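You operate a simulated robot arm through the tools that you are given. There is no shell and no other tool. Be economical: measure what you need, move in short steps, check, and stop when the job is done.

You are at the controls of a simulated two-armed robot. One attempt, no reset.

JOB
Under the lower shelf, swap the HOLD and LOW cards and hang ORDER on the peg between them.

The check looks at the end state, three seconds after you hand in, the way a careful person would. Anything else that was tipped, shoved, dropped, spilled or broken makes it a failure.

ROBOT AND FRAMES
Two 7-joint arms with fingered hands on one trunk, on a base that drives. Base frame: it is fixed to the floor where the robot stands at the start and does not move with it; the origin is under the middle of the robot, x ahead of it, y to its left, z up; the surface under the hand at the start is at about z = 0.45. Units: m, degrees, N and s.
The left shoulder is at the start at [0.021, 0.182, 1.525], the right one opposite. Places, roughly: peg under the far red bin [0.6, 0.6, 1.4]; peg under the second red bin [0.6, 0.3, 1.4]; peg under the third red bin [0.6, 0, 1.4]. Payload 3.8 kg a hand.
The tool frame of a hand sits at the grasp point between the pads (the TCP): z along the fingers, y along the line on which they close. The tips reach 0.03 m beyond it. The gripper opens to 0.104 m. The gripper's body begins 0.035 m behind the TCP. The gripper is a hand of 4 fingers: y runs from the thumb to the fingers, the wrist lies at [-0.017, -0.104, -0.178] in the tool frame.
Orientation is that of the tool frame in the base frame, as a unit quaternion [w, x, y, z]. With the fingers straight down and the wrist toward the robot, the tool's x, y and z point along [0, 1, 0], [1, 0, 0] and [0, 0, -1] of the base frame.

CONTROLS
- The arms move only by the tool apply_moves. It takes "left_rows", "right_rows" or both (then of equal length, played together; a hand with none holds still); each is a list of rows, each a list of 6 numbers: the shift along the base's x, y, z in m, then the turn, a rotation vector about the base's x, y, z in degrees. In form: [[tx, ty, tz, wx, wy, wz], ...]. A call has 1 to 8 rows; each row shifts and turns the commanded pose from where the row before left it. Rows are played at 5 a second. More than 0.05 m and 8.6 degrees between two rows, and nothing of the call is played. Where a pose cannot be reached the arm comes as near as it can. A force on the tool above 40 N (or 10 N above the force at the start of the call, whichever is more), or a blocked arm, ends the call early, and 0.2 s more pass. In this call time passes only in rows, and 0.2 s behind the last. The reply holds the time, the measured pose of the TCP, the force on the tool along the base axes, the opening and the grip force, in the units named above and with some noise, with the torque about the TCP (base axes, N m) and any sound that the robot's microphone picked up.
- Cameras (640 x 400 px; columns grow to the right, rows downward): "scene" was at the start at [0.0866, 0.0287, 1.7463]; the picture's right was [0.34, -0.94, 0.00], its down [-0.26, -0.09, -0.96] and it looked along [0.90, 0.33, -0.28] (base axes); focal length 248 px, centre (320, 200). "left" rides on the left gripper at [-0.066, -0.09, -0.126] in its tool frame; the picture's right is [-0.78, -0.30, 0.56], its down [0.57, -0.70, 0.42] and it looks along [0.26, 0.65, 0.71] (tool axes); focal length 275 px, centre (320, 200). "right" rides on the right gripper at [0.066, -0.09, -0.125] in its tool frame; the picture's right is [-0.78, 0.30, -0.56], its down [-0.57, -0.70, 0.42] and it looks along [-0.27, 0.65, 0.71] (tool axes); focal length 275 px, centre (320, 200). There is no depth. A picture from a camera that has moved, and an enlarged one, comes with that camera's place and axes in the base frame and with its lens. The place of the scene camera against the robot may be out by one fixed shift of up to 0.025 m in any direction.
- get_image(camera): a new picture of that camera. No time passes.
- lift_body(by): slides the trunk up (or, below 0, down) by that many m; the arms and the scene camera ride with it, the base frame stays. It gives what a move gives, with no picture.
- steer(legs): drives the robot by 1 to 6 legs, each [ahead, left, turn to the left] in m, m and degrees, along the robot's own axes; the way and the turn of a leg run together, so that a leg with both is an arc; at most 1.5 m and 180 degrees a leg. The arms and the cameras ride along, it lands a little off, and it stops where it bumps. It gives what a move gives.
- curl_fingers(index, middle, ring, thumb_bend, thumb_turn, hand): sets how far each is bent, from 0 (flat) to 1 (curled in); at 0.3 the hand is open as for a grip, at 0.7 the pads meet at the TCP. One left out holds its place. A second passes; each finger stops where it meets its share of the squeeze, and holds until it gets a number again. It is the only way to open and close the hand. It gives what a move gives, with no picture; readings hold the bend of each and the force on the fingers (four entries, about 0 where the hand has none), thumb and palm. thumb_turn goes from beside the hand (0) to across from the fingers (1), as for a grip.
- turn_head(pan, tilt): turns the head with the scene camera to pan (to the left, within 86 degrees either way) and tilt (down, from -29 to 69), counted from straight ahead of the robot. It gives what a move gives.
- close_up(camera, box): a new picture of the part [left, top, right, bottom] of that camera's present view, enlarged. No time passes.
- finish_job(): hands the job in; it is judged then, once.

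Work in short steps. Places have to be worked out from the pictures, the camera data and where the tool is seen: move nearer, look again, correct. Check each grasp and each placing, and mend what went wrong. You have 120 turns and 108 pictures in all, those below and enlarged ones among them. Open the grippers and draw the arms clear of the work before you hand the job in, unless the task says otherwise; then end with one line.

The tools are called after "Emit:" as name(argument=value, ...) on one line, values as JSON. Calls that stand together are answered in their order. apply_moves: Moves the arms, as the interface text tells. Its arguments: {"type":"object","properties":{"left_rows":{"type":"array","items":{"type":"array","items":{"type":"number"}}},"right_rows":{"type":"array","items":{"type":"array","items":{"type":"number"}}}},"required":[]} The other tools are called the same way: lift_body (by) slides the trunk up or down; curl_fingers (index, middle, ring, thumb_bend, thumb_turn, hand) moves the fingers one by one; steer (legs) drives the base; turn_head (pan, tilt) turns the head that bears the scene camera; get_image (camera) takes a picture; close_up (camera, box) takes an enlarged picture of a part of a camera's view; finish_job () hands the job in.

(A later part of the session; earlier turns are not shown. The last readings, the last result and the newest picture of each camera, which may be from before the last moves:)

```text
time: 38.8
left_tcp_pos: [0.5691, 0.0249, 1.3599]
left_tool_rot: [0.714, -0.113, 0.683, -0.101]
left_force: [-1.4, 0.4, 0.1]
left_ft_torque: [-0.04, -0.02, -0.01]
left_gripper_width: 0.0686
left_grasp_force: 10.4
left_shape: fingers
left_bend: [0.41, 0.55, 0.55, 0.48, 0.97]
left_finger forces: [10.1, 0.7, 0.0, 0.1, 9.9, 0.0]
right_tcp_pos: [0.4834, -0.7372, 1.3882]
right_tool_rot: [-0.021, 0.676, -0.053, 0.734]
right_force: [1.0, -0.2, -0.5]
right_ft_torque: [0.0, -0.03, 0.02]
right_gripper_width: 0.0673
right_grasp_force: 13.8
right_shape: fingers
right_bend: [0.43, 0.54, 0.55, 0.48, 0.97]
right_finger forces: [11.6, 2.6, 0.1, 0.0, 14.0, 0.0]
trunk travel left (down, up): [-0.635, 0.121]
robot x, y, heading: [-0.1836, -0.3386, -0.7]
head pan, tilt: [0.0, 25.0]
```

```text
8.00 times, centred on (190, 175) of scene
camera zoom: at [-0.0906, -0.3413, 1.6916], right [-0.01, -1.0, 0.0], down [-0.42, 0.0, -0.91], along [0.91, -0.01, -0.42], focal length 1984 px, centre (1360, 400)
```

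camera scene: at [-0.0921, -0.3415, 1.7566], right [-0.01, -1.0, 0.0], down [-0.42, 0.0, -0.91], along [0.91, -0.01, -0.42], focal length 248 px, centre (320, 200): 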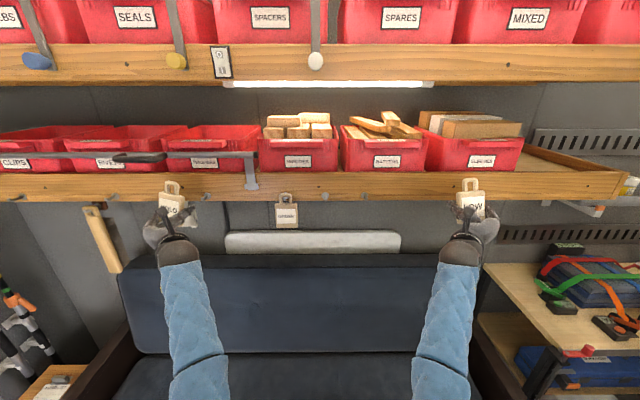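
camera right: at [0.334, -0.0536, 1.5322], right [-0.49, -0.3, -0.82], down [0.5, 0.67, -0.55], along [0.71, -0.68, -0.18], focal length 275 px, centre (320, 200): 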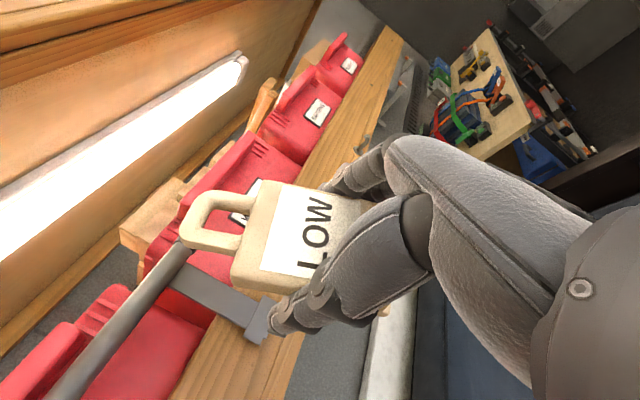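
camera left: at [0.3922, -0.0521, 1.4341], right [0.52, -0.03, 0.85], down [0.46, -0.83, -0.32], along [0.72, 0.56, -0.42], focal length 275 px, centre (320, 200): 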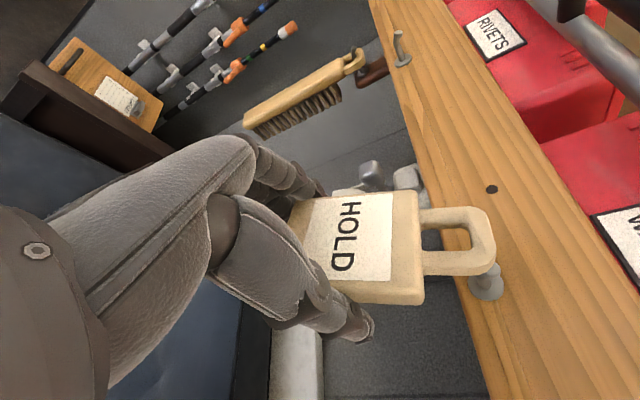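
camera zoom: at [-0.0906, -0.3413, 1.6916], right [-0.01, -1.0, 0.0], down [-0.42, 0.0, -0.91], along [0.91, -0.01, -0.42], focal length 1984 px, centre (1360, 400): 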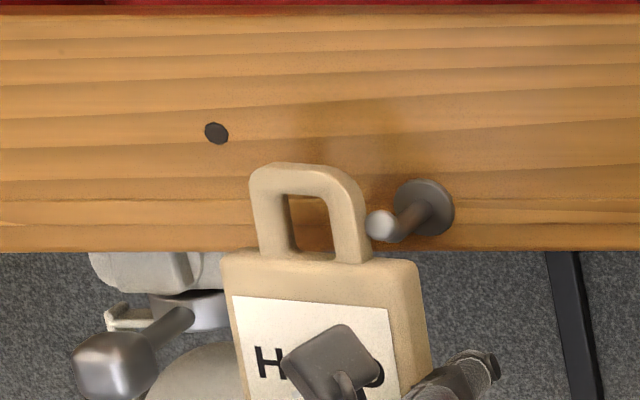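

The loop met the peg tip (tip is nearer, x≈0.578) and slipped to its left. Now both views agree: hole must go −y ~2.6 cm, same height. I back off, firm the grip, and shift.

Emit:
apply_moves(left_rows=[[-0.012, 0.002, 0, 0, 0, 0], [-0.015, 0, 0, 0, 0, 0], [-0.008, -0.013, 0, 0, 0, 0], [0, -0.013, 0, 0, 0, 0]])

Emit:
curl_fingers(hand="left", index=0.56, middle=0.62, ring=0.6, thumb_bend=0.58)

Emit:
close_up(camera="left", box=[400, 160, 540, 300])

Emit:
close_up(camera="scene", box=[150, 150, 230, 200])

```text
time: 39.8
left_tcp_pos: [0.535, -0.0004, 1.3621]
left_tool_rot: [0.715, -0.113, 0.683, -0.1]
left_force: [-0.3, 0.6, -0.7]
left_ft_torque: [0.01, 0.02, -0.01]
left_gripper_width: 0.0678
left_grasp_force: 10.4
left_shape: fingers
left_bend: [0.42, 0.55, 0.55, 0.48, 0.97]
left_finger forces: [10.3, 0.7, 0.0, 0.0, 9.8, 0.1]
right_tcp_pos: [0.4833, -0.7364, 1.3882]
right_tool_rot: [-0.022, 0.676, -0.054, 0.735]
right_force: [0.2, 0.8, -0.2]
right_ft_torque: [0.05, 0.01, -0.02]
right_gripper_width: 0.0671
right_grasp_force: 14.0
right_shape: fingers
right_bend: [0.43, 0.54, 0.55, 0.48, 0.97]
right_finger forces: [11.6, 2.6, 0.0, 0.0, 14.0, 0.0]
trunk travel left (down, up): [-0.635, 0.121]
robot x, y, heading: [-0.1805, -0.3404, -0.1]
head pan, tilt: [0.0, 25.0]
```

```text
time: 40.8
left_tcp_pos: [0.5343, 0.0001, 1.3613]
left_tool_rot: [0.714, -0.113, 0.683, -0.1]
left_force: [0.0, -0.5, -0.8]
left_ft_torque: [0.01, 0.03, 0.02]
left_gripper_width: 0.0673
left_grasp_force: 14.0
left_shape: fingers
left_bend: [0.42, 0.59, 0.6, 0.49, 0.97]
left_finger forces: [11.8, 3.1, 0.0, 0.1, 13.6, 0.0]
right_tcp_pos: [0.4816, -0.7372, 1.3885]
right_tool_rot: [-0.022, 0.676, -0.054, 0.734]
right_force: [-0.5, 0.2, 0.5]
right_ft_torque: [0.03, 0.0, -0.03]
right_gripper_width: 0.067
right_grasp_force: 14.1
right_shape: fingers
right_bend: [0.43, 0.54, 0.55, 0.48, 0.97]
right_finger forces: [11.6, 2.6, 0.1, 0.0, 14.1, 0.0]
trunk travel left (down, up): [-0.635, 0.121]
robot x, y, heading: [-0.1855, -0.335, -0.2]
head pan, tilt: [0.0, 25.0]
```

```text
2.86 times, centred on (470, 230) of left
camera zoom: at [0.4077, -0.0688, 1.4454], right [0.52, -0.04, 0.85], down [0.46, -0.83, -0.32], along [0.72, 0.56, -0.42], focal length 786 px, centre (-109, 114)
```

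zoom: 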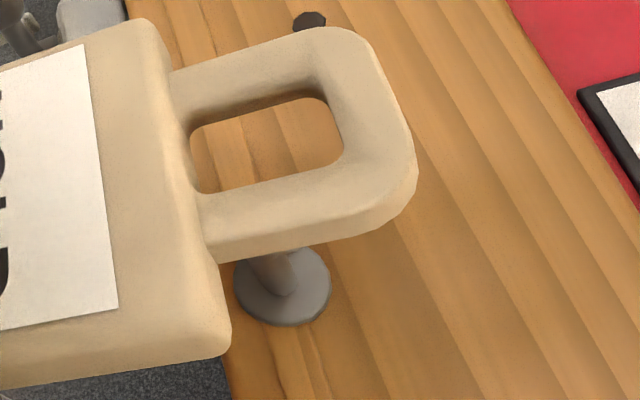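

```text
8.00 times, centred on (190, 175) of scene
camera zoom: at [-0.091, -0.3416, 1.6916], right [-0.01, -1.0, 0.0], down [-0.42, 0.0, -0.91], along [0.91, -0.01, -0.42], focal length 1984 px, centre (1360, 400)
```

zoom: 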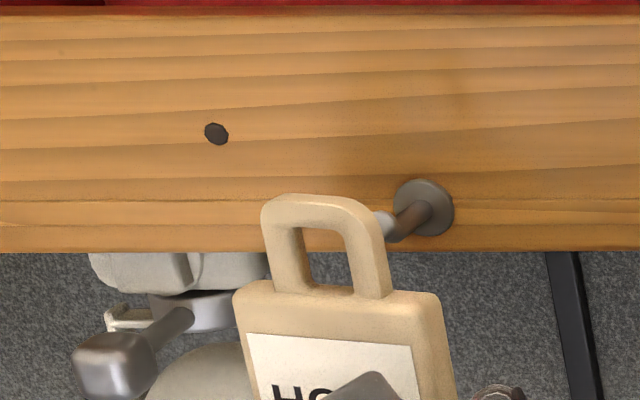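

Remaining offset about −6 mm in y. I apply it and advance 8 mm to right before the tip.

Emit:
apply_moves(left_rows=[[0.004, -0.003, 0, 0, 0, 0], [0.004, -0.003, -0.001, 0, 0, 0]])

Emit:
close_up(camera="left", box=[400, 160, 540, 300])

Emit:
close_up(camera="scene", box=[150, 150, 230, 200])

```text
time: 41.4
left_tcp_pos: [0.5425, -0.0067, 1.359]
left_tool_rot: [0.714, -0.114, 0.683, -0.101]
left_force: [-0.6, 0.9, -0.1]
left_ft_torque: [-0.01, -0.01, -0.02]
left_gripper_width: 0.0674
left_grasp_force: 13.9
left_shape: fingers
left_bend: [0.42, 0.59, 0.6, 0.49, 0.97]
left_finger forces: [11.8, 3.1, 0.0, 0.0, 13.5, 0.0]
right_tcp_pos: [0.4831, -0.7371, 1.389]
right_tool_rot: [-0.023, 0.676, -0.053, 0.734]
right_force: [0.6, -0.4, -0.5]
right_ft_torque: [-0.01, -0.01, 0.0]
right_gripper_width: 0.067
right_grasp_force: 14.1
right_shape: fingers
right_bend: [0.43, 0.54, 0.55, 0.48, 0.97]
right_finger forces: [11.7, 2.6, 0.0, 0.0, 14.1, 0.0]
trunk travel left (down, up): [-0.635, 0.121]
robot x, y, heading: [-0.1802, -0.3363, -0.3]
head pan, tilt: [0.0, 25.0]
```

```text
2.86 times, centred on (470, 230) of left
camera zoom: at [0.4156, -0.0758, 1.4435], right [0.52, -0.04, 0.85], down [0.46, -0.83, -0.32], along [0.72, 0.56, -0.42], focal length 786 px, centre (-109, 114)
```

zoom: 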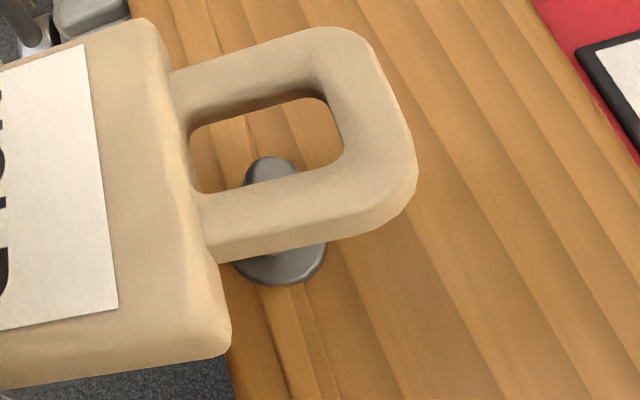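

```text
8.00 times, centred on (190, 175) of scene
camera zoom: at [-0.0909, -0.3416, 1.6916], right [-0.01, -1.0, 0.0], down [-0.42, 0.0, -0.91], along [0.91, -0.01, -0.42], focal length 1984 px, centre (1360, 400)
```

zoom: 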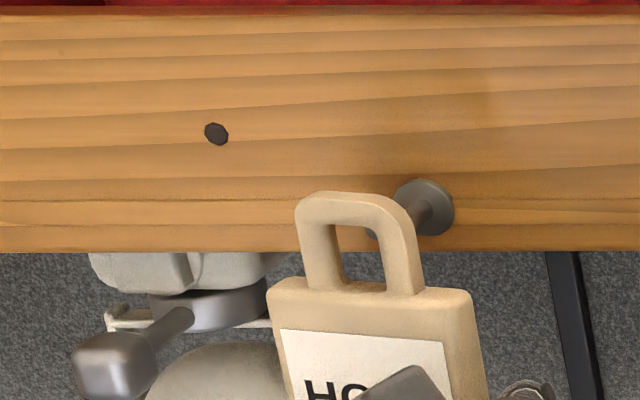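

The tip now shows through the hole, and both views predict a centred entry when moving straight ahead. I advance 2 cm gently.

Emit:
apply_moves(left_rows=[[0.005, 0.0, 0.0, 0, 0, 0], [0.005, 0.0, 0.001, 0, 0, 0], [0.005, 0, 0, 0, 0, 0], [0.005, 0, 0, 0, 0, 0]])

Emit:
close_up(camera="left", box=[400, 160, 540, 300])

Emit:
close_up(camera="scene", box=[150, 150, 230, 200])

```text
time: 42.4
left_tcp_pos: [0.5624, -0.0058, 1.3599]
left_tool_rot: [0.715, -0.113, 0.683, -0.1]
left_force: [0.3, -0.4, 0.3]
left_ft_torque: [0.01, 0.02, 0.02]
left_gripper_width: 0.0672
left_grasp_force: 13.8
left_shape: fingers
left_bend: [0.42, 0.59, 0.6, 0.49, 0.97]
left_finger forces: [11.8, 3.1, 0.1, 0.0, 13.5, 0.0]
right_tcp_pos: [0.4823, -0.7358, 1.3894]
right_tool_rot: [-0.023, 0.676, -0.052, 0.734]
right_force: [-0.2, -0.4, -0.8]
right_ft_torque: [0.0, 0.0, 0.0]
right_gripper_width: 0.067
right_grasp_force: 14.3
right_shape: fingers
right_bend: [0.43, 0.54, 0.55, 0.48, 0.97]
right_finger forces: [11.6, 2.5, 0.1, 0.1, 14.1, 0.1]
trunk travel left (down, up): [-0.635, 0.121]
robot x, y, heading: [-0.184, -0.3399, -0.4]
head pan, tilt: [0.0, 25.0]
```

```text
2.86 times, centred on (470, 230) of left
camera zoom: at [0.4356, -0.0754, 1.4441], right [0.52, -0.04, 0.85], down [0.46, -0.83, -0.32], along [0.72, 0.56, -0.42], focal length 786 px, centre (-109, 114)
```

zoom: 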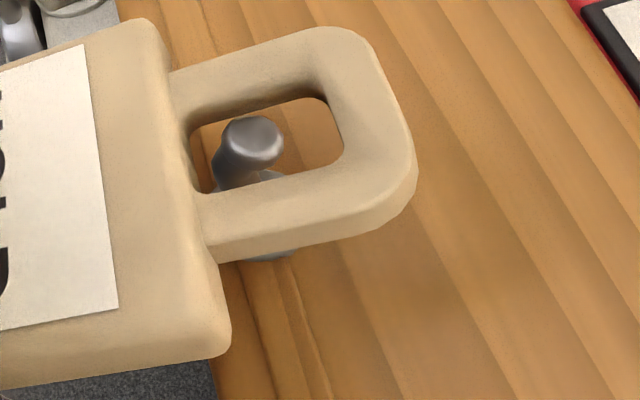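

```text
8.00 times, centred on (190, 175) of scene
camera zoom: at [-0.0908, -0.3414, 1.6916], right [-0.01, -1.0, 0.0], down [-0.42, 0.0, -0.91], along [0.91, -0.01, -0.42], focal length 1984 px, centre (1360, 400)
```

zoom: 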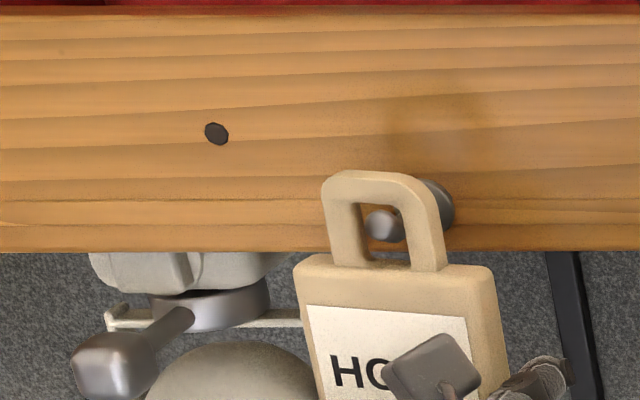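

The peg tip is inside the loop. I continue 3 cm inward.

Emit:
apply_moves(left_rows=[[0.007, 0.0, 0.0, 0, 0, 0], [0.007, 0.0, 0.0, 0, 0, 0], [0.008, 0, 0, 0, 0, 0], [0.008, 0, 0, 0, 0, 0]])

Emit:
get_image(camera="left")

Emit:
close_up(camera="scene", box=[150, 150, 230, 200])

```text
time: 43.4
left_tcp_pos: [0.5925, -0.006, 1.361]
left_tool_rot: [0.714, -0.115, 0.684, -0.099]
left_force: [0.0, 1.2, -0.1]
left_ft_torque: [-0.04, 0.0, 0.0]
left_gripper_width: 0.0674
left_grasp_force: 13.8
left_shape: fingers
left_bend: [0.42, 0.6, 0.6, 0.49, 0.96]
left_finger forces: [12.3, 3.1, 0.0, 0.1, 12.7, 0.1]
right_tcp_pos: [0.4838, -0.7362, 1.3899]
right_tool_rot: [-0.021, 0.676, -0.053, 0.734]
right_force: [0.7, 0.1, -0.9]
right_ft_torque: [-0.01, -0.01, -0.01]
right_gripper_width: 0.0669
right_grasp_force: 14.3
right_shape: fingers
right_bend: [0.43, 0.54, 0.55, 0.48, 0.97]
right_finger forces: [11.6, 2.6, 0.0, 0.0, 14.1, 0.0]
trunk travel left (down, up): [-0.635, 0.121]
robot x, y, heading: [-0.1801, -0.3393, -0.3]
head pan, tilt: [0.0, 25.0]
```

```text
39 pictures are left
camera left: at [0.4652, -0.0751, 1.4446], right [0.52, -0.04, 0.85], down [0.46, -0.83, -0.32], along [0.72, 0.56, -0.42], focal length 275 px, centre (320, 200)
```

left: 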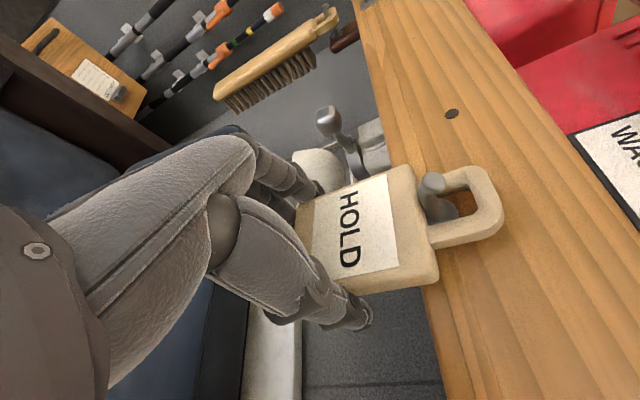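

```text
8.00 times, centred on (190, 175) of scene
camera zoom: at [-0.0906, -0.3412, 1.6916], right [-0.01, -1.0, 0.0], down [-0.42, 0.0, -0.91], along [0.91, -0.01, -0.42], focal length 1984 px, centre (1360, 400)
```

zoom: 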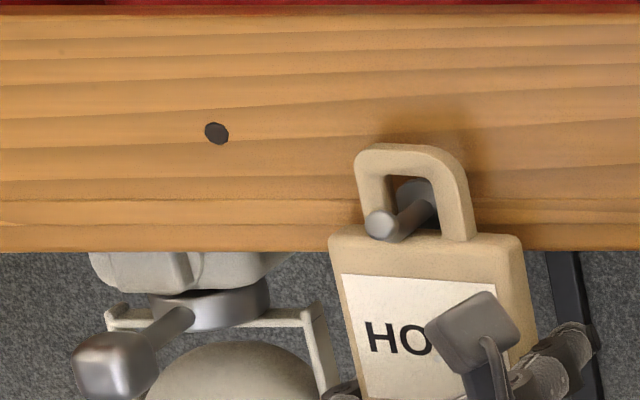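

HOLD is well onto the peg. I lower a little so the loop rests, then open the left hand.

Emit:
apply_moves(left_rows=[[0.002, 0.0, -0.005, 0, 0, 0], [0.0, 0.0, -0.004, 0, 0, 0]])

Emit:
curl_fingers(hand="left", index=0.25, middle=0.25, ring=0.25, thumb_bend=0.25)

Emit:
get_image(camera="left")

Emit:
close_up(camera="scene", box=[140, 150, 240, 212])

```text
time: 44.0
left_tcp_pos: [0.5931, -0.0071, 1.352]
left_tool_rot: [0.714, -0.114, 0.683, -0.101]
left_force: [-0.3, 0.2, -0.4]
left_ft_torque: [-0.08, 0.01, -0.04]
left_gripper_width: 0.0674
left_grasp_force: 13.7
left_shape: fingers
left_bend: [0.42, 0.6, 0.6, 0.49, 0.96]
left_finger forces: [12.2, 3.1, 0.1, 0.0, 12.2, 0.0]
right_tcp_pos: [0.4831, -0.7352, 1.3887]
right_tool_rot: [-0.021, 0.676, -0.054, 0.734]
right_force: [0.1, 0.0, -0.6]
right_ft_torque: [0.01, 0.0, 0.0]
right_gripper_width: 0.0671
right_grasp_force: 14.2
right_shape: fingers
right_bend: [0.43, 0.54, 0.55, 0.48, 0.97]
right_finger forces: [11.6, 2.7, 0.0, 0.0, 14.1, 0.0]
trunk travel left (down, up): [-0.635, 0.121]
robot x, y, heading: [-0.1845, -0.3365, -0.2]
head pan, tilt: [0.0, 25.0]
```

```text
time: 45.0
left_tcp_pos: [0.5942, -0.0077, 1.3526]
left_tool_rot: [0.715, -0.113, 0.683, -0.1]
left_force: [-0.1, 0.0, 0.2]
left_ft_torque: [-0.03, 0.01, -0.03]
left_gripper_width: 0.1154
left_grasp_force: 0.0
left_shape: fingers
left_bend: [0.25, 0.25, 0.25, 0.25, 0.97]
left_finger forces: [0.1, 0.0, 0.0, 0.1, 0.0, 0.1]
right_tcp_pos: [0.4824, -0.7367, 1.3898]
right_tool_rot: [-0.021, 0.676, -0.053, 0.734]
right_force: [-0.3, 0.1, -0.7]
right_ft_torque: [-0.02, -0.02, -0.02]
right_gripper_width: 0.0671
right_grasp_force: 13.8
right_shape: fingers
right_bend: [0.43, 0.54, 0.55, 0.48, 0.97]
right_finger forces: [11.6, 2.6, 0.0, 0.0, 14.2, 0.1]
trunk travel left (down, up): [-0.635, 0.121]
robot x, y, heading: [-0.1822, -0.3408, -0.3]
head pan, tilt: [0.0, 25.0]
```

```text
37 pictures are left
camera left: at [0.467, -0.0752, 1.4357], right [0.52, -0.04, 0.85], down [0.46, -0.83, -0.32], along [0.72, 0.56, -0.42], focal length 275 px, centre (320, 200)
```

left: 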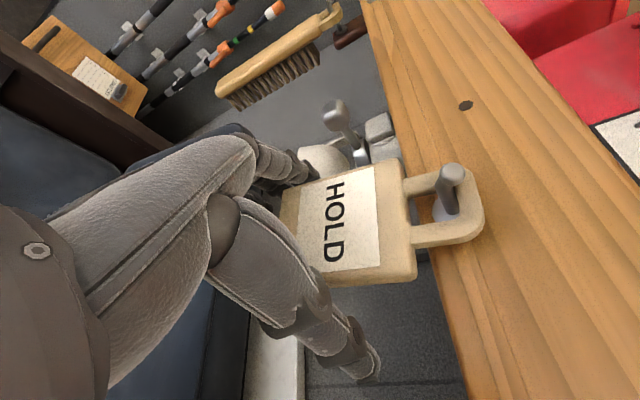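

```text
6.40 times, centred on (190, 181) of scene
camera zoom: at [-0.0911, -0.3416, 1.6916], right [-0.01, -1.0, 0.0], down [-0.42, 0.0, -0.91], along [0.91, -0.01, -0.42], focal length 1587 px, centre (1152, 322)
```

zoom: 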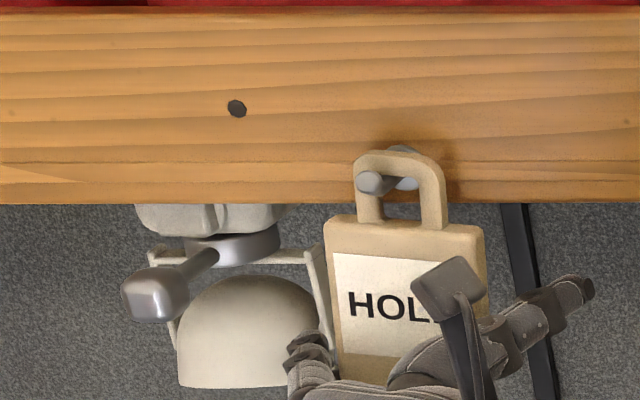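

HOLD hangs on LOW's former peg. I back the base straight off to clear the left hand and verify.

Emit:
steer(legs=[[-0.09, 0, 0]])

Emit:
get_image(camera="scene")

```text
time: 46.1
left_tcp_pos: [0.5037, -0.0056, 1.3529]
left_tool_rot: [0.715, -0.113, 0.683, -0.1]
left_force: [-1.1, -0.1, -0.3]
left_ft_torque: [0.0, 0.0, 0.01]
left_gripper_width: 0.1154
left_grasp_force: 0.1
left_shape: fingers
left_bend: [0.25, 0.25, 0.25, 0.25, 0.97]
left_finger forces: [0.1, 0.0, 0.1, 0.0, 0.0, 0.0]
right_tcp_pos: [0.392, -0.7364, 1.3897]
right_tool_rot: [-0.021, 0.676, -0.054, 0.735]
right_force: [-0.3, 0.7, -0.1]
right_ft_torque: [0.0, 0.01, 0.04]
right_gripper_width: 0.067
right_grasp_force: 14.5
right_shape: fingers
right_bend: [0.43, 0.54, 0.55, 0.48, 0.97]
right_finger forces: [11.5, 2.6, 0.1, 0.1, 14.1, 0.0]
trunk travel left (down, up): [-0.635, 0.121]
robot x, y, heading: [-0.2718, -0.3348, -0.6]
head pan, tilt: [0.0, 25.0]
```

```text
35 pictures are left
camera scene: at [-0.182, -0.341, 1.6917], right [-0.01, -1.0, 0.0], down [-0.42, 0.0, -0.91], along [0.91, -0.01, -0.42], focal length 248 px, centre (320, 200)
```

scene: 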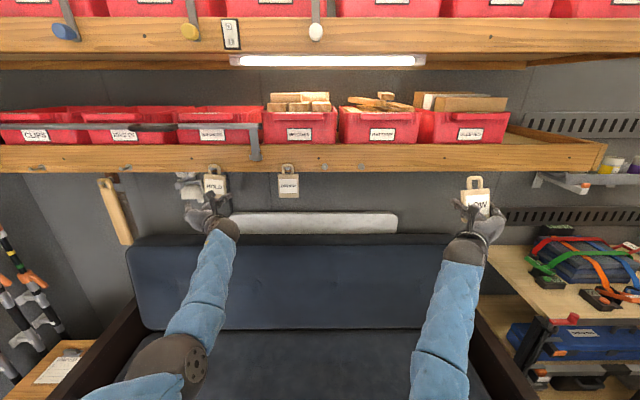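

Verified: HOLD hangs freely. I bring the right hand (with LOW) inward and forward relative to the robot, and re-level the left hand.

Emit:
apply_moves(left_rows=[[-0.005, 0, 0.005, 3.3, 0.5, 0], [-0.005, 0, 0.005, 3.3, 0.5, 0], [-0.005, 0, 0.005, 3.3, 0.5, 0], [-0.005, 0, 0.005, 3.3, 0.5, 0], [-0.005, 0, 0.005, 3.3, 0.5, 0]], right_rows=[[0.016, 0.03, 0, -0.8, 0.8, 0], [0.016, 0.035, 0, -0.8, 0.8, 0], [0.016, 0.035, 0, -0.8, 1.0, 0], [0.016, 0.035, 0, -0.8, 1, 0], [0.016, 0.035, 0, -0.8, 1, 0]])

```text
time: 47.3
left_tcp_pos: [0.4804, -0.0061, 1.3754]
left_tool_rot: [0.708, -0.012, 0.706, 0.002]
left_force: [-0.1, -0.5, -0.2]
left_ft_torque: [0.0, 0.01, -0.05]
left_gripper_width: 0.1155
left_grasp_force: 0.1
left_shape: fingers
left_bend: [0.25, 0.25, 0.25, 0.25, 0.97]
left_finger forces: [0.0, 0.1, 0.0, 0.0, 0.0, 0.0]
right_tcp_pos: [0.473, -0.5648, 1.3886]
right_tool_rot: [0.005, 0.705, -0.027, 0.709]
right_force: [0.0, -0.1, -0.3]
right_ft_torque: [-0.02, 0.0, -0.01]
right_gripper_width: 0.0672
right_grasp_force: 13.3
right_shape: fingers
right_bend: [0.43, 0.54, 0.55, 0.48, 0.97]
right_finger forces: [11.5, 2.3, 0.0, 0.0, 13.9, 0.1]
trunk travel left (down, up): [-0.635, 0.121]
robot x, y, heading: [-0.2742, -0.3382, -0.4]
head pan, tilt: [0.0, 25.0]
```

Extended arms track commands well. Next, ORDER (y≈-0.25) with the left hand: shift the arm inward and drive right.

Emit:
apply_moves(left_rows=[[0, -0.03, -0.004, 0.8, 0, -0.6], [0, -0.03, -0.004, 0, 0, -0.5], [0, -0.02, -0.005, 0, 0, 0]])

Emit:
steer(legs=[[0, -0.157, 0]])

Emit:
get_image(camera="left")

Emit:
close_up(camera="scene", box=[160, 140, 320, 240])

```text
time: 48.1
left_tcp_pos: [0.4799, -0.0868, 1.3644]
left_tool_rot: [0.708, 0.0, 0.706, -0.001]
left_force: [-0.1, 0.4, 0.2]
left_ft_torque: [0.02, 0.03, -0.03]
left_gripper_width: 0.1154
left_grasp_force: 0.1
left_shape: fingers
left_bend: [0.25, 0.25, 0.25, 0.25, 0.97]
left_finger forces: [0.0, 0.0, 0.0, 0.1, 0.0, 0.0]
right_tcp_pos: [0.4741, -0.5661, 1.3886]
right_tool_rot: [0.004, 0.705, -0.029, 0.709]
right_force: [0.6, 0.4, 0.6]
right_ft_torque: [0.03, 0.01, -0.03]
right_gripper_width: 0.0668
right_grasp_force: 13.1
right_shape: fingers
right_bend: [0.43, 0.54, 0.55, 0.48, 0.97]
right_finger forces: [11.5, 2.4, 0.0, 0.0, 13.8, 0.0]
trunk travel left (down, up): [-0.635, 0.121]
robot x, y, heading: [-0.2746, -0.3379, -0.3]
head pan, tilt: [0.0, 25.0]
```

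```text
time: 49.5
left_tcp_pos: [0.479, -0.2435, 1.364]
left_tool_rot: [0.708, 0.0, 0.706, -0.002]
left_force: [0.2, -0.2, 0.0]
left_ft_torque: [0.0, 0.02, 0.01]
left_gripper_width: 0.1157
left_grasp_force: 0.0
left_shape: fingers
left_bend: [0.25, 0.25, 0.25, 0.25, 0.97]
left_finger forces: [0.0, 0.1, 0.0, 0.0, 0.1, 0.0]
right_tcp_pos: [0.4722, -0.7244, 1.3887]
right_tool_rot: [0.004, 0.705, -0.028, 0.708]
right_force: [1.0, 0.0, -0.2]
right_ft_torque: [0.04, 0.01, -0.02]
right_gripper_width: 0.0669
right_grasp_force: 14.4
right_shape: fingers
right_bend: [0.43, 0.54, 0.55, 0.48, 0.97]
right_finger forces: [11.6, 2.3, 0.1, 0.0, 13.8, 0.0]
trunk travel left (down, up): [-0.635, 0.121]
robot x, y, heading: [-0.2705, -0.4972, -0.5]
head pan, tilt: [0.0, 25.0]
```

```text
34 pictures are left
camera left: at [0.3542, -0.3341, 1.4289], right [0.55, -0.3, 0.78], down [0.43, -0.7, -0.57], along [0.72, 0.65, -0.26], focal length 275 px, centre (320, 200)
```

left: 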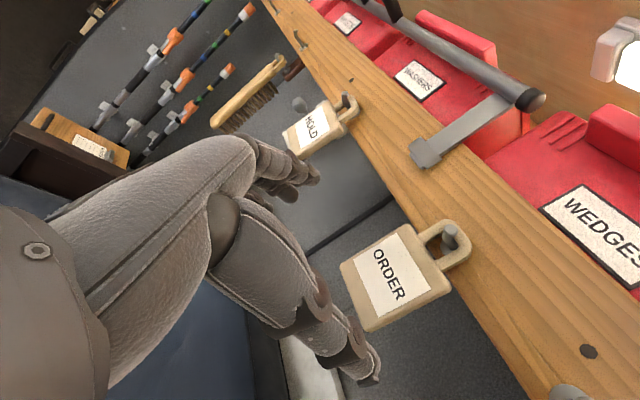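

```text
4.00 times, centred on (240, 190) of scene
camera zoom: at [-0.1815, -0.4994, 1.6916], right [-0.01, -1.0, 0.0], down [-0.42, 0.0, -0.91], along [0.91, -0.01, -0.42], focal length 992 px, centre (640, 240)
```

zoom: 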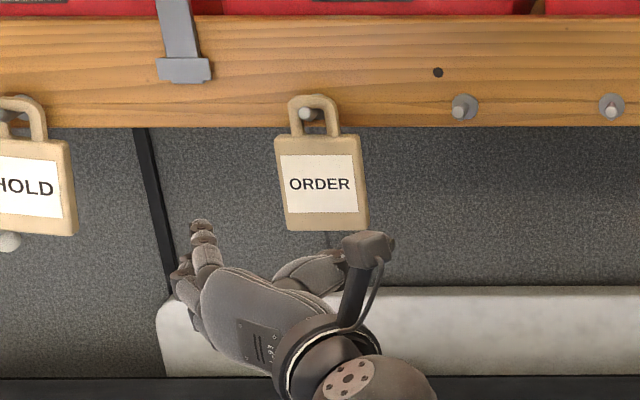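

ORDER's centre ≈ y −0.241. I shift left +1.2 cm in y (natural grip centre), draw the right hand back a bit, then drive forward.

Emit:
apply_moves(left_rows=[[0.012, 0.006, -0.001, 0, 0, 0], [0.012, 0.006, -0.001, 0, 0, 0]], right_rows=[[-0.025, 0, 0, 0, 0, 0], [-0.025, 0, 0, 0, 0, 0]])

Emit:
steer(legs=[[0.055, 0, 0]])

Emit:
close_up(camera="scene", box=[160, 140, 320, 240])

```text
time: 50.1
left_tcp_pos: [0.5033, -0.2347, 1.3617]
left_tool_rot: [0.708, 0.001, 0.706, -0.002]
left_force: [0.7, -0.1, 0.5]
left_ft_torque: [-0.02, 0.0, -0.01]
left_gripper_width: 0.1156
left_grasp_force: 0.2
left_shape: fingers
left_bend: [0.25, 0.25, 0.25, 0.25, 0.97]
left_finger forces: [0.1, 0.1, 0.0, 0.0, 0.1, 0.0]
right_tcp_pos: [0.4232, -0.7263, 1.3905]
right_tool_rot: [0.003, 0.704, -0.029, 0.709]
right_force: [0.3, -1.5, -0.6]
right_ft_torque: [0.0, -0.01, 0.02]
right_gripper_width: 0.0672
right_grasp_force: 13.8
right_shape: fingers
right_bend: [0.43, 0.54, 0.55, 0.48, 0.97]
right_finger forces: [11.5, 2.3, 0.0, 0.0, 13.8, 0.0]
trunk travel left (down, up): [-0.635, 0.121]
robot x, y, heading: [-0.2723, -0.4981, -0.5]
head pan, tilt: [0.0, 25.0]
```

```text
time: 51.0
left_tcp_pos: [0.5601, -0.232, 1.3616]
left_tool_rot: [0.708, 0.0, 0.706, -0.001]
left_force: [0.3, -0.1, -0.4]
left_ft_torque: [0.02, -0.02, 0.0]
left_gripper_width: 0.1155
left_grasp_force: 0.0
left_shape: fingers
left_bend: [0.25, 0.25, 0.25, 0.25, 0.97]
left_finger forces: [0.0, 0.0, 0.0, 0.0, 0.0, 0.0]
right_tcp_pos: [0.4777, -0.726, 1.387]
right_tool_rot: [0.004, 0.705, -0.029, 0.708]
right_force: [0.5, -0.4, -1.3]
right_ft_torque: [0.01, 0.01, 0.03]
right_gripper_width: 0.0669
right_grasp_force: 14.1
right_shape: fingers
right_bend: [0.43, 0.54, 0.55, 0.48, 0.97]
right_finger forces: [11.5, 2.3, 0.0, 0.0, 13.8, 0.1]
trunk travel left (down, up): [-0.635, 0.121]
robot x, y, heading: [-0.2159, -0.4951, -0.7]
head pan, tilt: [0.0, 25.0]
```

```text
4.00 times, centred on (240, 190) of scene
camera zoom: at [-0.1257, -0.4997, 1.6916], right [-0.01, -1.0, 0.0], down [-0.42, 0.0, -0.91], along [0.91, -0.01, -0.42], focal length 992 px, centre (640, 240)
```

zoom: 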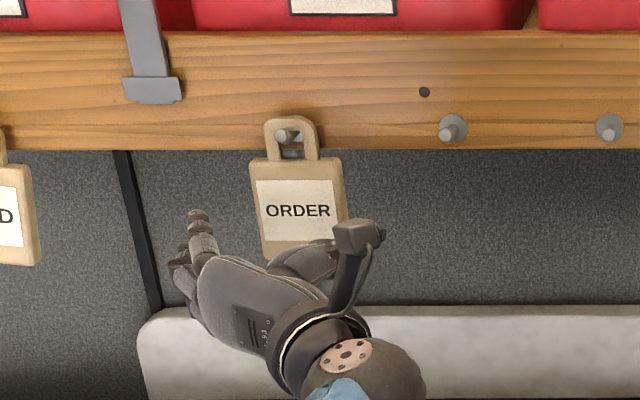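

Gap around the card looks balanced. I advance the hand to straddle ORDER.

Emit:
apply_moves(left_rows=[[0.015, 0, 0, 0, 0, 0], [0.015, 0, 0, 0, 0, 0], [0.015, 0, 0, 0, 0, 0]])

Emit:
curl_fingers(hand="left", index=0.37, middle=0.42, ring=0.42, thumb_bend=0.42)

Emit:
get_image(camera="left")

Emit:
close_up(camera="scene", box=[180, 140, 300, 215])

```text
time: 51.8
left_tcp_pos: [0.5653, -0.2337, 1.3613]
left_tool_rot: [0.709, 0.001, 0.705, -0.001]
left_force: [-0.9, 0.2, 0.1]
left_ft_torque: [-0.02, 0.02, -0.01]
left_gripper_width: 0.1152
left_grasp_force: 0.0
left_shape: fingers
left_bend: [0.25, 0.25, 0.25, 0.25, 0.97]
left_finger forces: [0.1, 0.1, 0.0, 0.0, 0.0, 0.1]
left hand out of reach, approached as far as the arm can: row 1, 2, 3
right_tcp_pos: [0.4775, -0.7266, 1.3894]
right_tool_rot: [0.005, 0.705, -0.028, 0.708]
right_force: [-1.1, 0.7, -1.2]
right_ft_torque: [0.01, 0.02, 0.01]
right_gripper_width: 0.067
right_grasp_force: 14.2
right_shape: fingers
right_bend: [0.43, 0.54, 0.55, 0.48, 0.97]
right_finger forces: [11.5, 2.4, 0.0, 0.0, 13.8, 0.0]
trunk travel left (down, up): [-0.635, 0.121]
robot x, y, heading: [-0.215, -0.4928, -0.5]
head pan, tilt: [0.0, 25.0]
```

```text
time: 52.8
left_tcp_pos: [0.5656, -0.2336, 1.3617]
left_tool_rot: [0.709, 0.0, 0.705, -0.001]
left_force: [-0.3, -0.5, -0.9]
left_ft_torque: [0.02, 0.0, 0.04]
left_gripper_width: 0.0816
left_grasp_force: 0.1
left_shape: fingers
left_bend: [0.37, 0.42, 0.42, 0.42, 0.97]
left_finger forces: [0.0, 0.1, 0.0, 0.0, 0.1, 0.1]
right_tcp_pos: [0.4777, -0.7256, 1.3886]
right_tool_rot: [0.005, 0.705, -0.029, 0.708]
right_force: [0.4, -0.2, -0.1]
right_ft_torque: [-0.02, -0.03, -0.01]
right_gripper_width: 0.0668
right_grasp_force: 13.7
right_shape: fingers
right_bend: [0.43, 0.54, 0.55, 0.48, 0.97]
right_finger forces: [11.6, 2.3, 0.0, 0.0, 13.8, 0.1]
trunk travel left (down, up): [-0.635, 0.121]
robot x, y, heading: [-0.2172, -0.4953, -0.2]
head pan, tilt: [0.0, 25.0]
```

```text
31 pictures are left
camera left: at [0.4402, -0.3228, 1.4262], right [0.55, -0.3, 0.78], down [0.43, -0.7, -0.57], along [0.72, 0.65, -0.26], focal length 275 px, centre (320, 200)
```

left: 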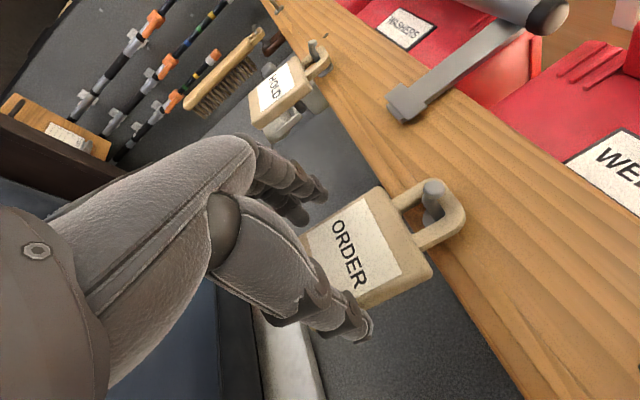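

```text
5.33 times, centred on (240, 178) of scene
camera zoom: at [-0.1262, -0.4998, 1.6916], right [-0.01, -1.0, 0.0], down [-0.42, 0.0, -0.91], along [0.91, -0.01, -0.42], focal length 1322 px, centre (747, 320)
```

zoom: 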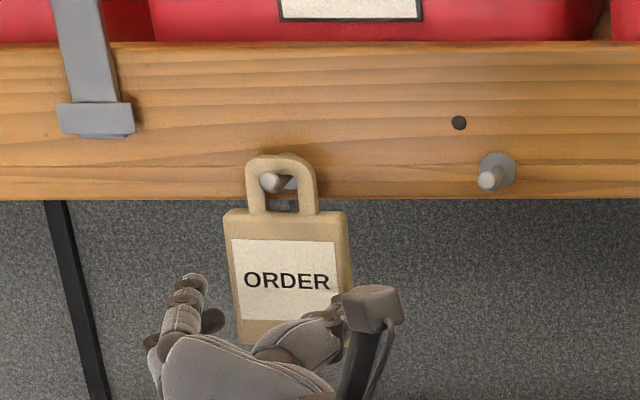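

The arm is at its reach limit 4 cm short. I reopen, clear the excess command, nudge −y 5 mm, and drive forward 4 cm.

Emit:
curl_fingers(hand="left", index=0.25, middle=0.25, ring=0.25, thumb_bend=0.22)

Emit:
apply_moves(left_rows=[[-0.02, -0.003, 0, 0, 0, 0], [-0.025, -0.002, 0, 0, 0, 0]], right_rows=[[-0.02, 0, 0, 0, 0, 0], [-0.02, 0, 0, 0, 0, 0]])

Emit:
steer(legs=[[0.045, 0, 0]])

Emit:
close_up(camera="scene", box=[160, 140, 300, 227])

```text
time: 53.8
left_tcp_pos: [0.5666, -0.2344, 1.3617]
left_tool_rot: [0.708, 0.001, 0.706, -0.001]
left_force: [0.6, -0.6, 0.0]
left_ft_torque: [-0.01, -0.02, -0.02]
left_gripper_width: 0.1179
left_grasp_force: 0.1
left_shape: fingers
left_bend: [0.25, 0.25, 0.25, 0.22, 0.97]
left_finger forces: [0.1, 0.1, 0.0, 0.0, 0.1, 0.0]
right_tcp_pos: [0.4792, -0.7269, 1.3883]
right_tool_rot: [0.005, 0.705, -0.028, 0.709]
right_force: [0.5, -0.9, -0.4]
right_ft_torque: [0.04, 0.0, 0.02]
right_gripper_width: 0.0668
right_grasp_force: 14.0
right_shape: fingers
right_bend: [0.43, 0.54, 0.55, 0.48, 0.97]
right_finger forces: [11.6, 2.3, 0.0, 0.0, 13.8, 0.0]
trunk travel left (down, up): [-0.635, 0.121]
robot x, y, heading: [-0.2181, -0.4969, -0.4]
head pan, tilt: [0.0, 25.0]
```

```text
time: 54.6
left_tcp_pos: [0.5221, -0.2391, 1.3617]
left_tool_rot: [0.708, 0.0, 0.706, -0.001]
left_force: [-0.5, 0.4, -0.4]
left_ft_torque: [0.03, 0.0, 0.02]
left_gripper_width: 0.1179
left_grasp_force: 0.1
left_shape: fingers
left_bend: [0.25, 0.25, 0.25, 0.22, 0.97]
left_finger forces: [0.1, 0.0, 0.0, 0.1, 0.0, 0.0]
right_tcp_pos: [0.4457, -0.7536, 1.4514]
right_tool_rot: [0.031, 0.67, -0.03, 0.741]
right_force: [-0.1, 0.0, -0.4]
right_ft_torque: [0.0, -0.02, 0.0]
right_gripper_width: 0.0671
right_grasp_force: 14.2
right_shape: fingers
right_bend: [0.43, 0.54, 0.55, 0.48, 0.97]
right_finger forces: [11.5, 2.4, 0.1, 0.0, 14.0, 0.0]
trunk travel left (down, up): [-0.635, 0.121]
robot x, y, heading: [-0.2181, -0.4967, -0.6]
head pan, tilt: [0.0, 25.0]
stopped in row 2 (right hand): the arm was blocked; the commanded pose is now the measured one
```

```text
time: 55.5
left_tcp_pos: [0.5662, -0.2391, 1.3629]
left_tool_rot: [0.708, 0.001, 0.706, -0.001]
left_force: [0.4, -0.9, -0.2]
left_ft_torque: [0.01, -0.02, 0.0]
left_gripper_width: 0.1182
left_grasp_force: 0.0
left_shape: fingers
left_bend: [0.25, 0.25, 0.25, 0.22, 0.97]
left_finger forces: [0.1, 0.0, 0.0, 0.0, 0.0, 0.1]
right_tcp_pos: [0.4887, -0.7543, 1.4514]
right_tool_rot: [0.03, 0.669, -0.03, 0.742]
right_force: [-0.3, 0.5, -0.7]
right_ft_torque: [0.0, -0.04, -0.02]
right_gripper_width: 0.0669
right_grasp_force: 14.3
right_shape: fingers
right_bend: [0.43, 0.54, 0.55, 0.48, 0.97]
right_finger forces: [11.5, 2.3, 0.0, 0.0, 13.9, 0.1]
trunk travel left (down, up): [-0.635, 0.121]
robot x, y, heading: [-0.176, -0.4942, -0.7]
head pan, tilt: [0.0, 25.0]
```

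```text
4.57 times, centred on (230, 184) of scene
camera zoom: at [-0.0813, -0.5002, 1.6917], right [-0.01, -1.0, 0.0], down [-0.42, 0.0, -0.91], along [0.91, -0.01, -0.42], focal length 1134 px, centre (731, 275)
```

zoom: 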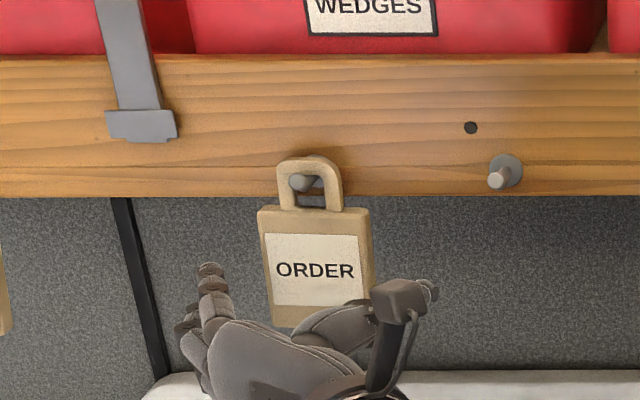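

Clearances look fine on both sides of ORDER. Advance 3.8 cm with the arm (just within reach) and close.

Emit:
apply_moves(left_rows=[[0.013, 0, 0, 0, 0, 0], [0.013, 0, 0, 0, 0, 0], [0.012, 0, 0, 0, 0, 0]])

Emit:
curl_fingers(hand="left", index=0.42, middle=0.45, ring=0.45, thumb_bend=0.42)

Emit:
close_up(camera="scene", box=[160, 140, 300, 227])

```text
time: 56.3
left_tcp_pos: [0.6046, -0.2394, 1.3624]
left_tool_rot: [0.708, 0.0, 0.706, -0.001]
left_force: [-0.4, 1.4, -0.2]
left_ft_torque: [-0.02, 0.03, 0.0]
left_gripper_width: 0.1178
left_grasp_force: 0.0
left_shape: fingers
left_bend: [0.25, 0.25, 0.25, 0.22, 0.97]
left_finger forces: [0.0, 0.0, 0.0, 0.0, 0.0, 0.1]
right_tcp_pos: [0.49, -0.7538, 1.4517]
right_tool_rot: [0.031, 0.669, -0.03, 0.742]
right_force: [0.2, 0.8, -0.5]
right_ft_torque: [0.0, -0.01, -0.02]
right_gripper_width: 0.0671
right_grasp_force: 14.0
right_shape: fingers
right_bend: [0.43, 0.54, 0.55, 0.48, 0.97]
right_finger forces: [11.4, 2.4, 0.1, 0.1, 13.9, 0.0]
trunk travel left (down, up): [-0.635, 0.121]
robot x, y, heading: [-0.1735, -0.4954, -0.6]
head pan, tilt: [0.0, 25.0]
```

```text
time: 57.3
left_tcp_pos: [0.6047, -0.2402, 1.362]
left_tool_rot: [0.71, 0.0, 0.705, 0.0]
left_force: [0.3, 0.1, 1.4]
left_ft_torque: [-0.04, 0.01, 0.01]
left_gripper_width: 0.0808
left_grasp_force: 4.2
left_shape: fingers
left_bend: [0.4, 0.45, 0.45, 0.4, 0.97]
left_finger forces: [4.0, 0.0, 0.0, 0.0, 4.4, 0.0]
right_tcp_pos: [0.4887, -0.7545, 1.4515]
right_tool_rot: [0.032, 0.669, -0.029, 0.742]
right_force: [-1.0, 0.0, -1.0]
right_ft_torque: [-0.04, 0.0, 0.0]
right_gripper_width: 0.0668
right_grasp_force: 13.5
right_shape: fingers
right_bend: [0.43, 0.54, 0.55, 0.48, 0.97]
right_finger forces: [11.4, 2.2, 0.0, 0.1, 14.0, 0.0]
trunk travel left (down, up): [-0.635, 0.121]
robot x, y, heading: [-0.1731, -0.4962, -0.5]
head pan, tilt: [0.0, 25.0]
```

```text
4.57 times, centred on (230, 184) of scene
camera zoom: at [-0.081, -0.5003, 1.6917], right [-0.01, -1.0, 0.0], down [-0.42, 0.0, -0.91], along [0.91, -0.01, -0.42], focal length 1134 px, centre (731, 275)
```

zoom: 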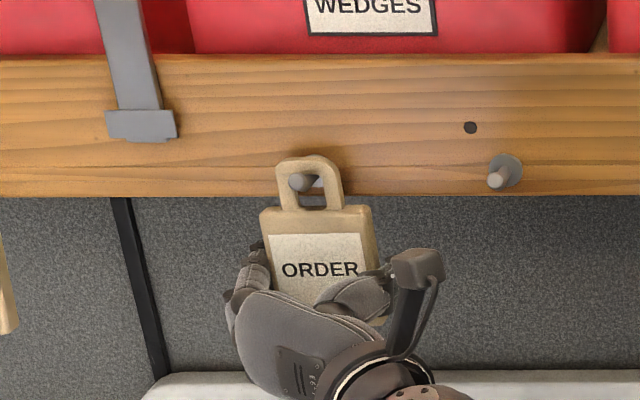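

ORDER is gripped upright. Firm the grip, lift 6 mm to centre the hole on the peg, and then back the base straight off.

Emit:
curl_fingers(hand="left", index=0.55, middle=0.6, ring=0.6, thumb_bend=0.55)

Emit:
apply_moves(left_rows=[[0, 0, 0.004, 0, 0, 0], [0, 0, 0.003, 0, 0, 0]])

Emit:
close_up(camera="left", box=[360, 120, 500, 260])

```text
time: 58.3
left_tcp_pos: [0.6054, -0.2402, 1.3621]
left_tool_rot: [0.709, 0.001, 0.706, -0.001]
left_force: [0.3, 0.2, 0.9]
left_ft_torque: [0.0, 0.0, 0.0]
left_gripper_width: 0.0705
left_grasp_force: 23.5
left_shape: fingers
left_bend: [0.42, 0.58, 0.55, 0.47, 0.96]
left_finger forces: [15.0, 3.0, 5.7, 0.1, 23.5, 0.0]
right_tcp_pos: [0.4886, -0.7546, 1.4504]
right_tool_rot: [0.031, 0.669, -0.03, 0.742]
right_force: [-0.1, 1.0, -0.9]
right_ft_torque: [0.02, -0.03, 0.02]
right_gripper_width: 0.0672
right_grasp_force: 13.8
right_shape: fingers
right_bend: [0.43, 0.54, 0.55, 0.48, 0.97]
right_finger forces: [11.4, 2.2, 0.1, 0.1, 13.9, 0.1]
trunk travel left (down, up): [-0.635, 0.121]
robot x, y, heading: [-0.1704, -0.4934, -0.3]
head pan, tilt: [0.0, 25.0]
```

```text
time: 58.9
left_tcp_pos: [0.6045, -0.2397, 1.3696]
left_tool_rot: [0.708, 0.0, 0.706, -0.001]
left_force: [0.0, -0.1, 0.5]
left_ft_torque: [0.0, -0.02, -0.02]
left_gripper_width: 0.0708
left_grasp_force: 23.5
left_shape: fingers
left_bend: [0.42, 0.58, 0.55, 0.47, 0.96]
left_finger forces: [14.8, 2.9, 5.7, 0.0, 23.6, 0.0]
right_tcp_pos: [0.4894, -0.754, 1.4505]
right_tool_rot: [0.031, 0.669, -0.029, 0.742]
right_force: [-0.2, -0.6, -0.3]
right_ft_torque: [-0.01, 0.0, -0.02]
right_gripper_width: 0.0674
right_grasp_force: 14.1
right_shape: fingers
right_bend: [0.43, 0.54, 0.55, 0.48, 0.97]
right_finger forces: [11.5, 2.2, 0.0, 0.0, 14.0, 0.1]
trunk travel left (down, up): [-0.635, 0.121]
robot x, y, heading: [-0.175, -0.4977, -0.5]
head pan, tilt: [0.0, 25.0]
```

```text
2.86 times, centred on (430, 190) of left
camera zoom: at [0.4797, -0.3285, 1.434], right [0.55, -0.3, 0.78], down [0.43, -0.7, -0.57], along [0.72, 0.65, -0.26], focal length 786 px, centre (6, 229)
```

zoom: 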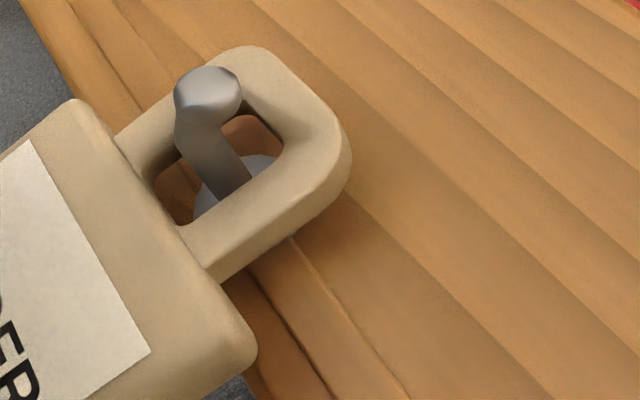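

The shaft is centred in ORDER's hole. I back the base off straight.

Emit:
apply_moves(left_rows=[[-0.004, 0, 0.002, 0, 0, 0]])

Emit:
steer(legs=[[-0.1, 0, 0]])

Emit:
get_image(camera="left")

Emit:
get_image(camera="scene")

```text
time: 59.3
left_tcp_pos: [0.6011, -0.2394, 1.372]
left_tool_rot: [0.709, -0.001, 0.706, 0.0]
left_force: [-0.9, 0.1, -0.1]
left_ft_torque: [0.02, 0.01, 0.02]
left_gripper_width: 0.0704
left_grasp_force: 23.3
left_shape: fingers
left_bend: [0.42, 0.58, 0.55, 0.47, 0.96]
left_finger forces: [14.8, 2.9, 5.7, 0.0, 23.7, 0.1]
right_tcp_pos: [0.4888, -0.7554, 1.4508]
right_tool_rot: [0.031, 0.669, -0.03, 0.742]
right_force: [-0.5, -0.8, 0.8]
right_ft_torque: [0.0, -0.01, 0.0]
right_gripper_width: 0.0667
right_grasp_force: 13.9
right_shape: fingers
right_bend: [0.43, 0.54, 0.55, 0.48, 0.97]
right_finger forces: [11.5, 2.3, 0.0, 0.0, 13.8, 0.1]
trunk travel left (down, up): [-0.635, 0.121]
robot x, y, heading: [-0.1705, -0.4956, -0.9]
head pan, tilt: [0.0, 25.0]
```

```text
time: 60.5
left_tcp_pos: [0.5018, -0.2397, 1.3728]
left_tool_rot: [0.708, 0.001, 0.706, -0.001]
left_force: [-0.5, -0.7, -0.2]
left_ft_torque: [-0.02, 0.0, -0.01]
left_gripper_width: 0.0706
left_grasp_force: 21.9
left_shape: fingers
left_bend: [0.42, 0.58, 0.57, 0.48, 0.96]
left_finger forces: [14.9, 2.2, 5.7, 0.0, 22.0, 0.0]
right_tcp_pos: [0.3883, -0.755, 1.4504]
right_tool_rot: [0.032, 0.669, -0.029, 0.742]
right_force: [0.0, -0.2, -0.1]
right_ft_torque: [0.06, 0.03, 0.0]
right_gripper_width: 0.0673
right_grasp_force: 13.8
right_shape: fingers
right_bend: [0.43, 0.54, 0.55, 0.48, 0.97]
right_finger forces: [11.4, 2.3, 0.0, 0.1, 13.9, 0.0]
trunk travel left (down, up): [-0.635, 0.121]
robot x, y, heading: [-0.2684, -0.4956, -0.6]
head pan, tilt: [0.0, 25.0]
```

```text
26 pictures are left
camera left: at [0.3757, -0.3285, 1.4367], right [0.55, -0.3, 0.78], down [0.42, -0.7, -0.57], along [0.72, 0.65, -0.26], focal length 275 px, centre (320, 200)
```

left: 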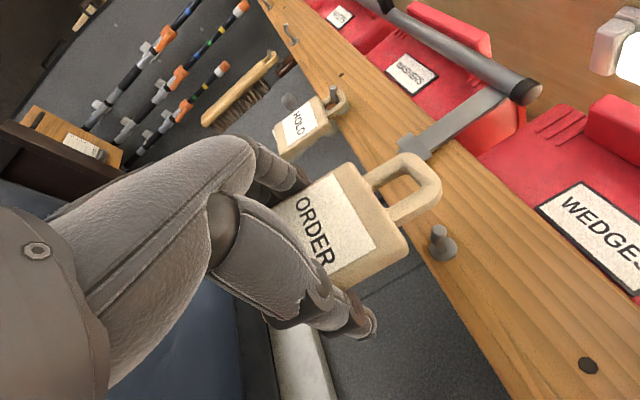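

```text
25 pictures are left
camera scene: at [-0.1811, -0.4995, 1.6917], right [-0.01, -1.0, 0.0], down [-0.42, 0.0, -0.91], along [0.91, -0.01, -0.42], focal length 248 px, centre (320, 200)
```

scene: 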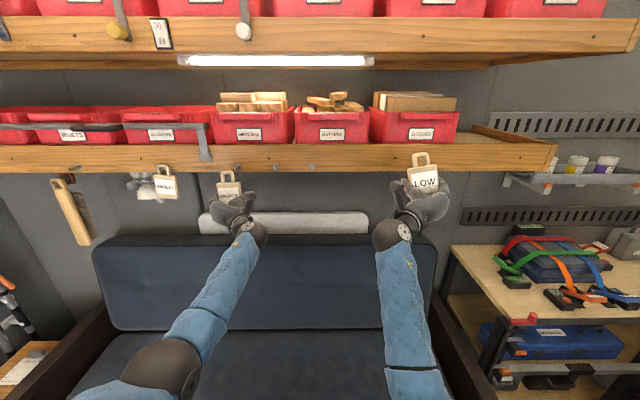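

Clean removal, and this view is a reference: at TCP x≈0.502 an aligned peg tip appears at (440,243). I drive with margin to the empty middle peg (≈0.526 m left).

Emit:
steer(legs=[[-0.05, 0, 0], [0, 0.526, 0], [0.05, 0, 0]])

Emit:
get_image(camera="left")

```text
time: 64.6
left_tcp_pos: [0.5035, 0.2957, 1.372]
left_tool_rot: [0.708, 0.001, 0.706, 0.0]
left_force: [-0.5, 0.0, -0.4]
left_ft_torque: [-0.03, 0.01, 0.02]
left_gripper_width: 0.0705
left_grasp_force: 22.3
left_shape: fingers
left_bend: [0.42, 0.58, 0.57, 0.48, 0.96]
left_finger forces: [14.7, 2.2, 5.6, 0.1, 22.0, 0.0]
right_tcp_pos: [0.3936, -0.2206, 1.4516]
right_tool_rot: [0.031, 0.669, -0.029, 0.742]
right_force: [0.8, -0.4, -0.8]
right_ft_torque: [0.01, -0.02, -0.02]
right_gripper_width: 0.0671
right_grasp_force: 13.3
right_shape: fingers
right_bend: [0.43, 0.54, 0.55, 0.48, 0.97]
right_finger forces: [11.5, 2.3, 0.1, 0.1, 13.9, 0.0]
trunk travel left (down, up): [-0.635, 0.121]
robot x, y, heading: [-0.2665, 0.0369, -0.5]
head pan, tilt: [0.0, 25.0]
```

```text
24 pictures are left
camera left: at [0.3794, 0.2053, 1.4366], right [0.55, -0.3, 0.78], down [0.43, -0.7, -0.57], along [0.71, 0.65, -0.26], focal length 275 px, centre (320, 200)
```

left: 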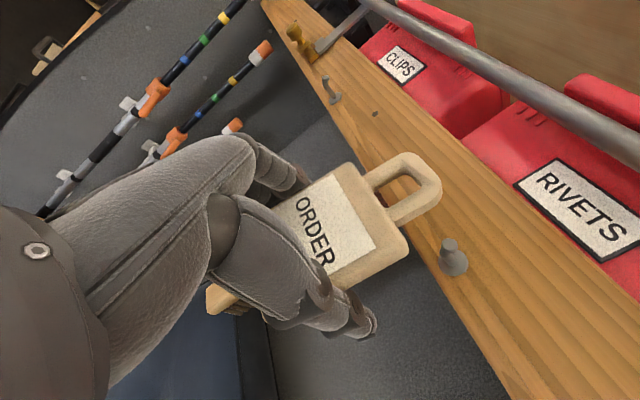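

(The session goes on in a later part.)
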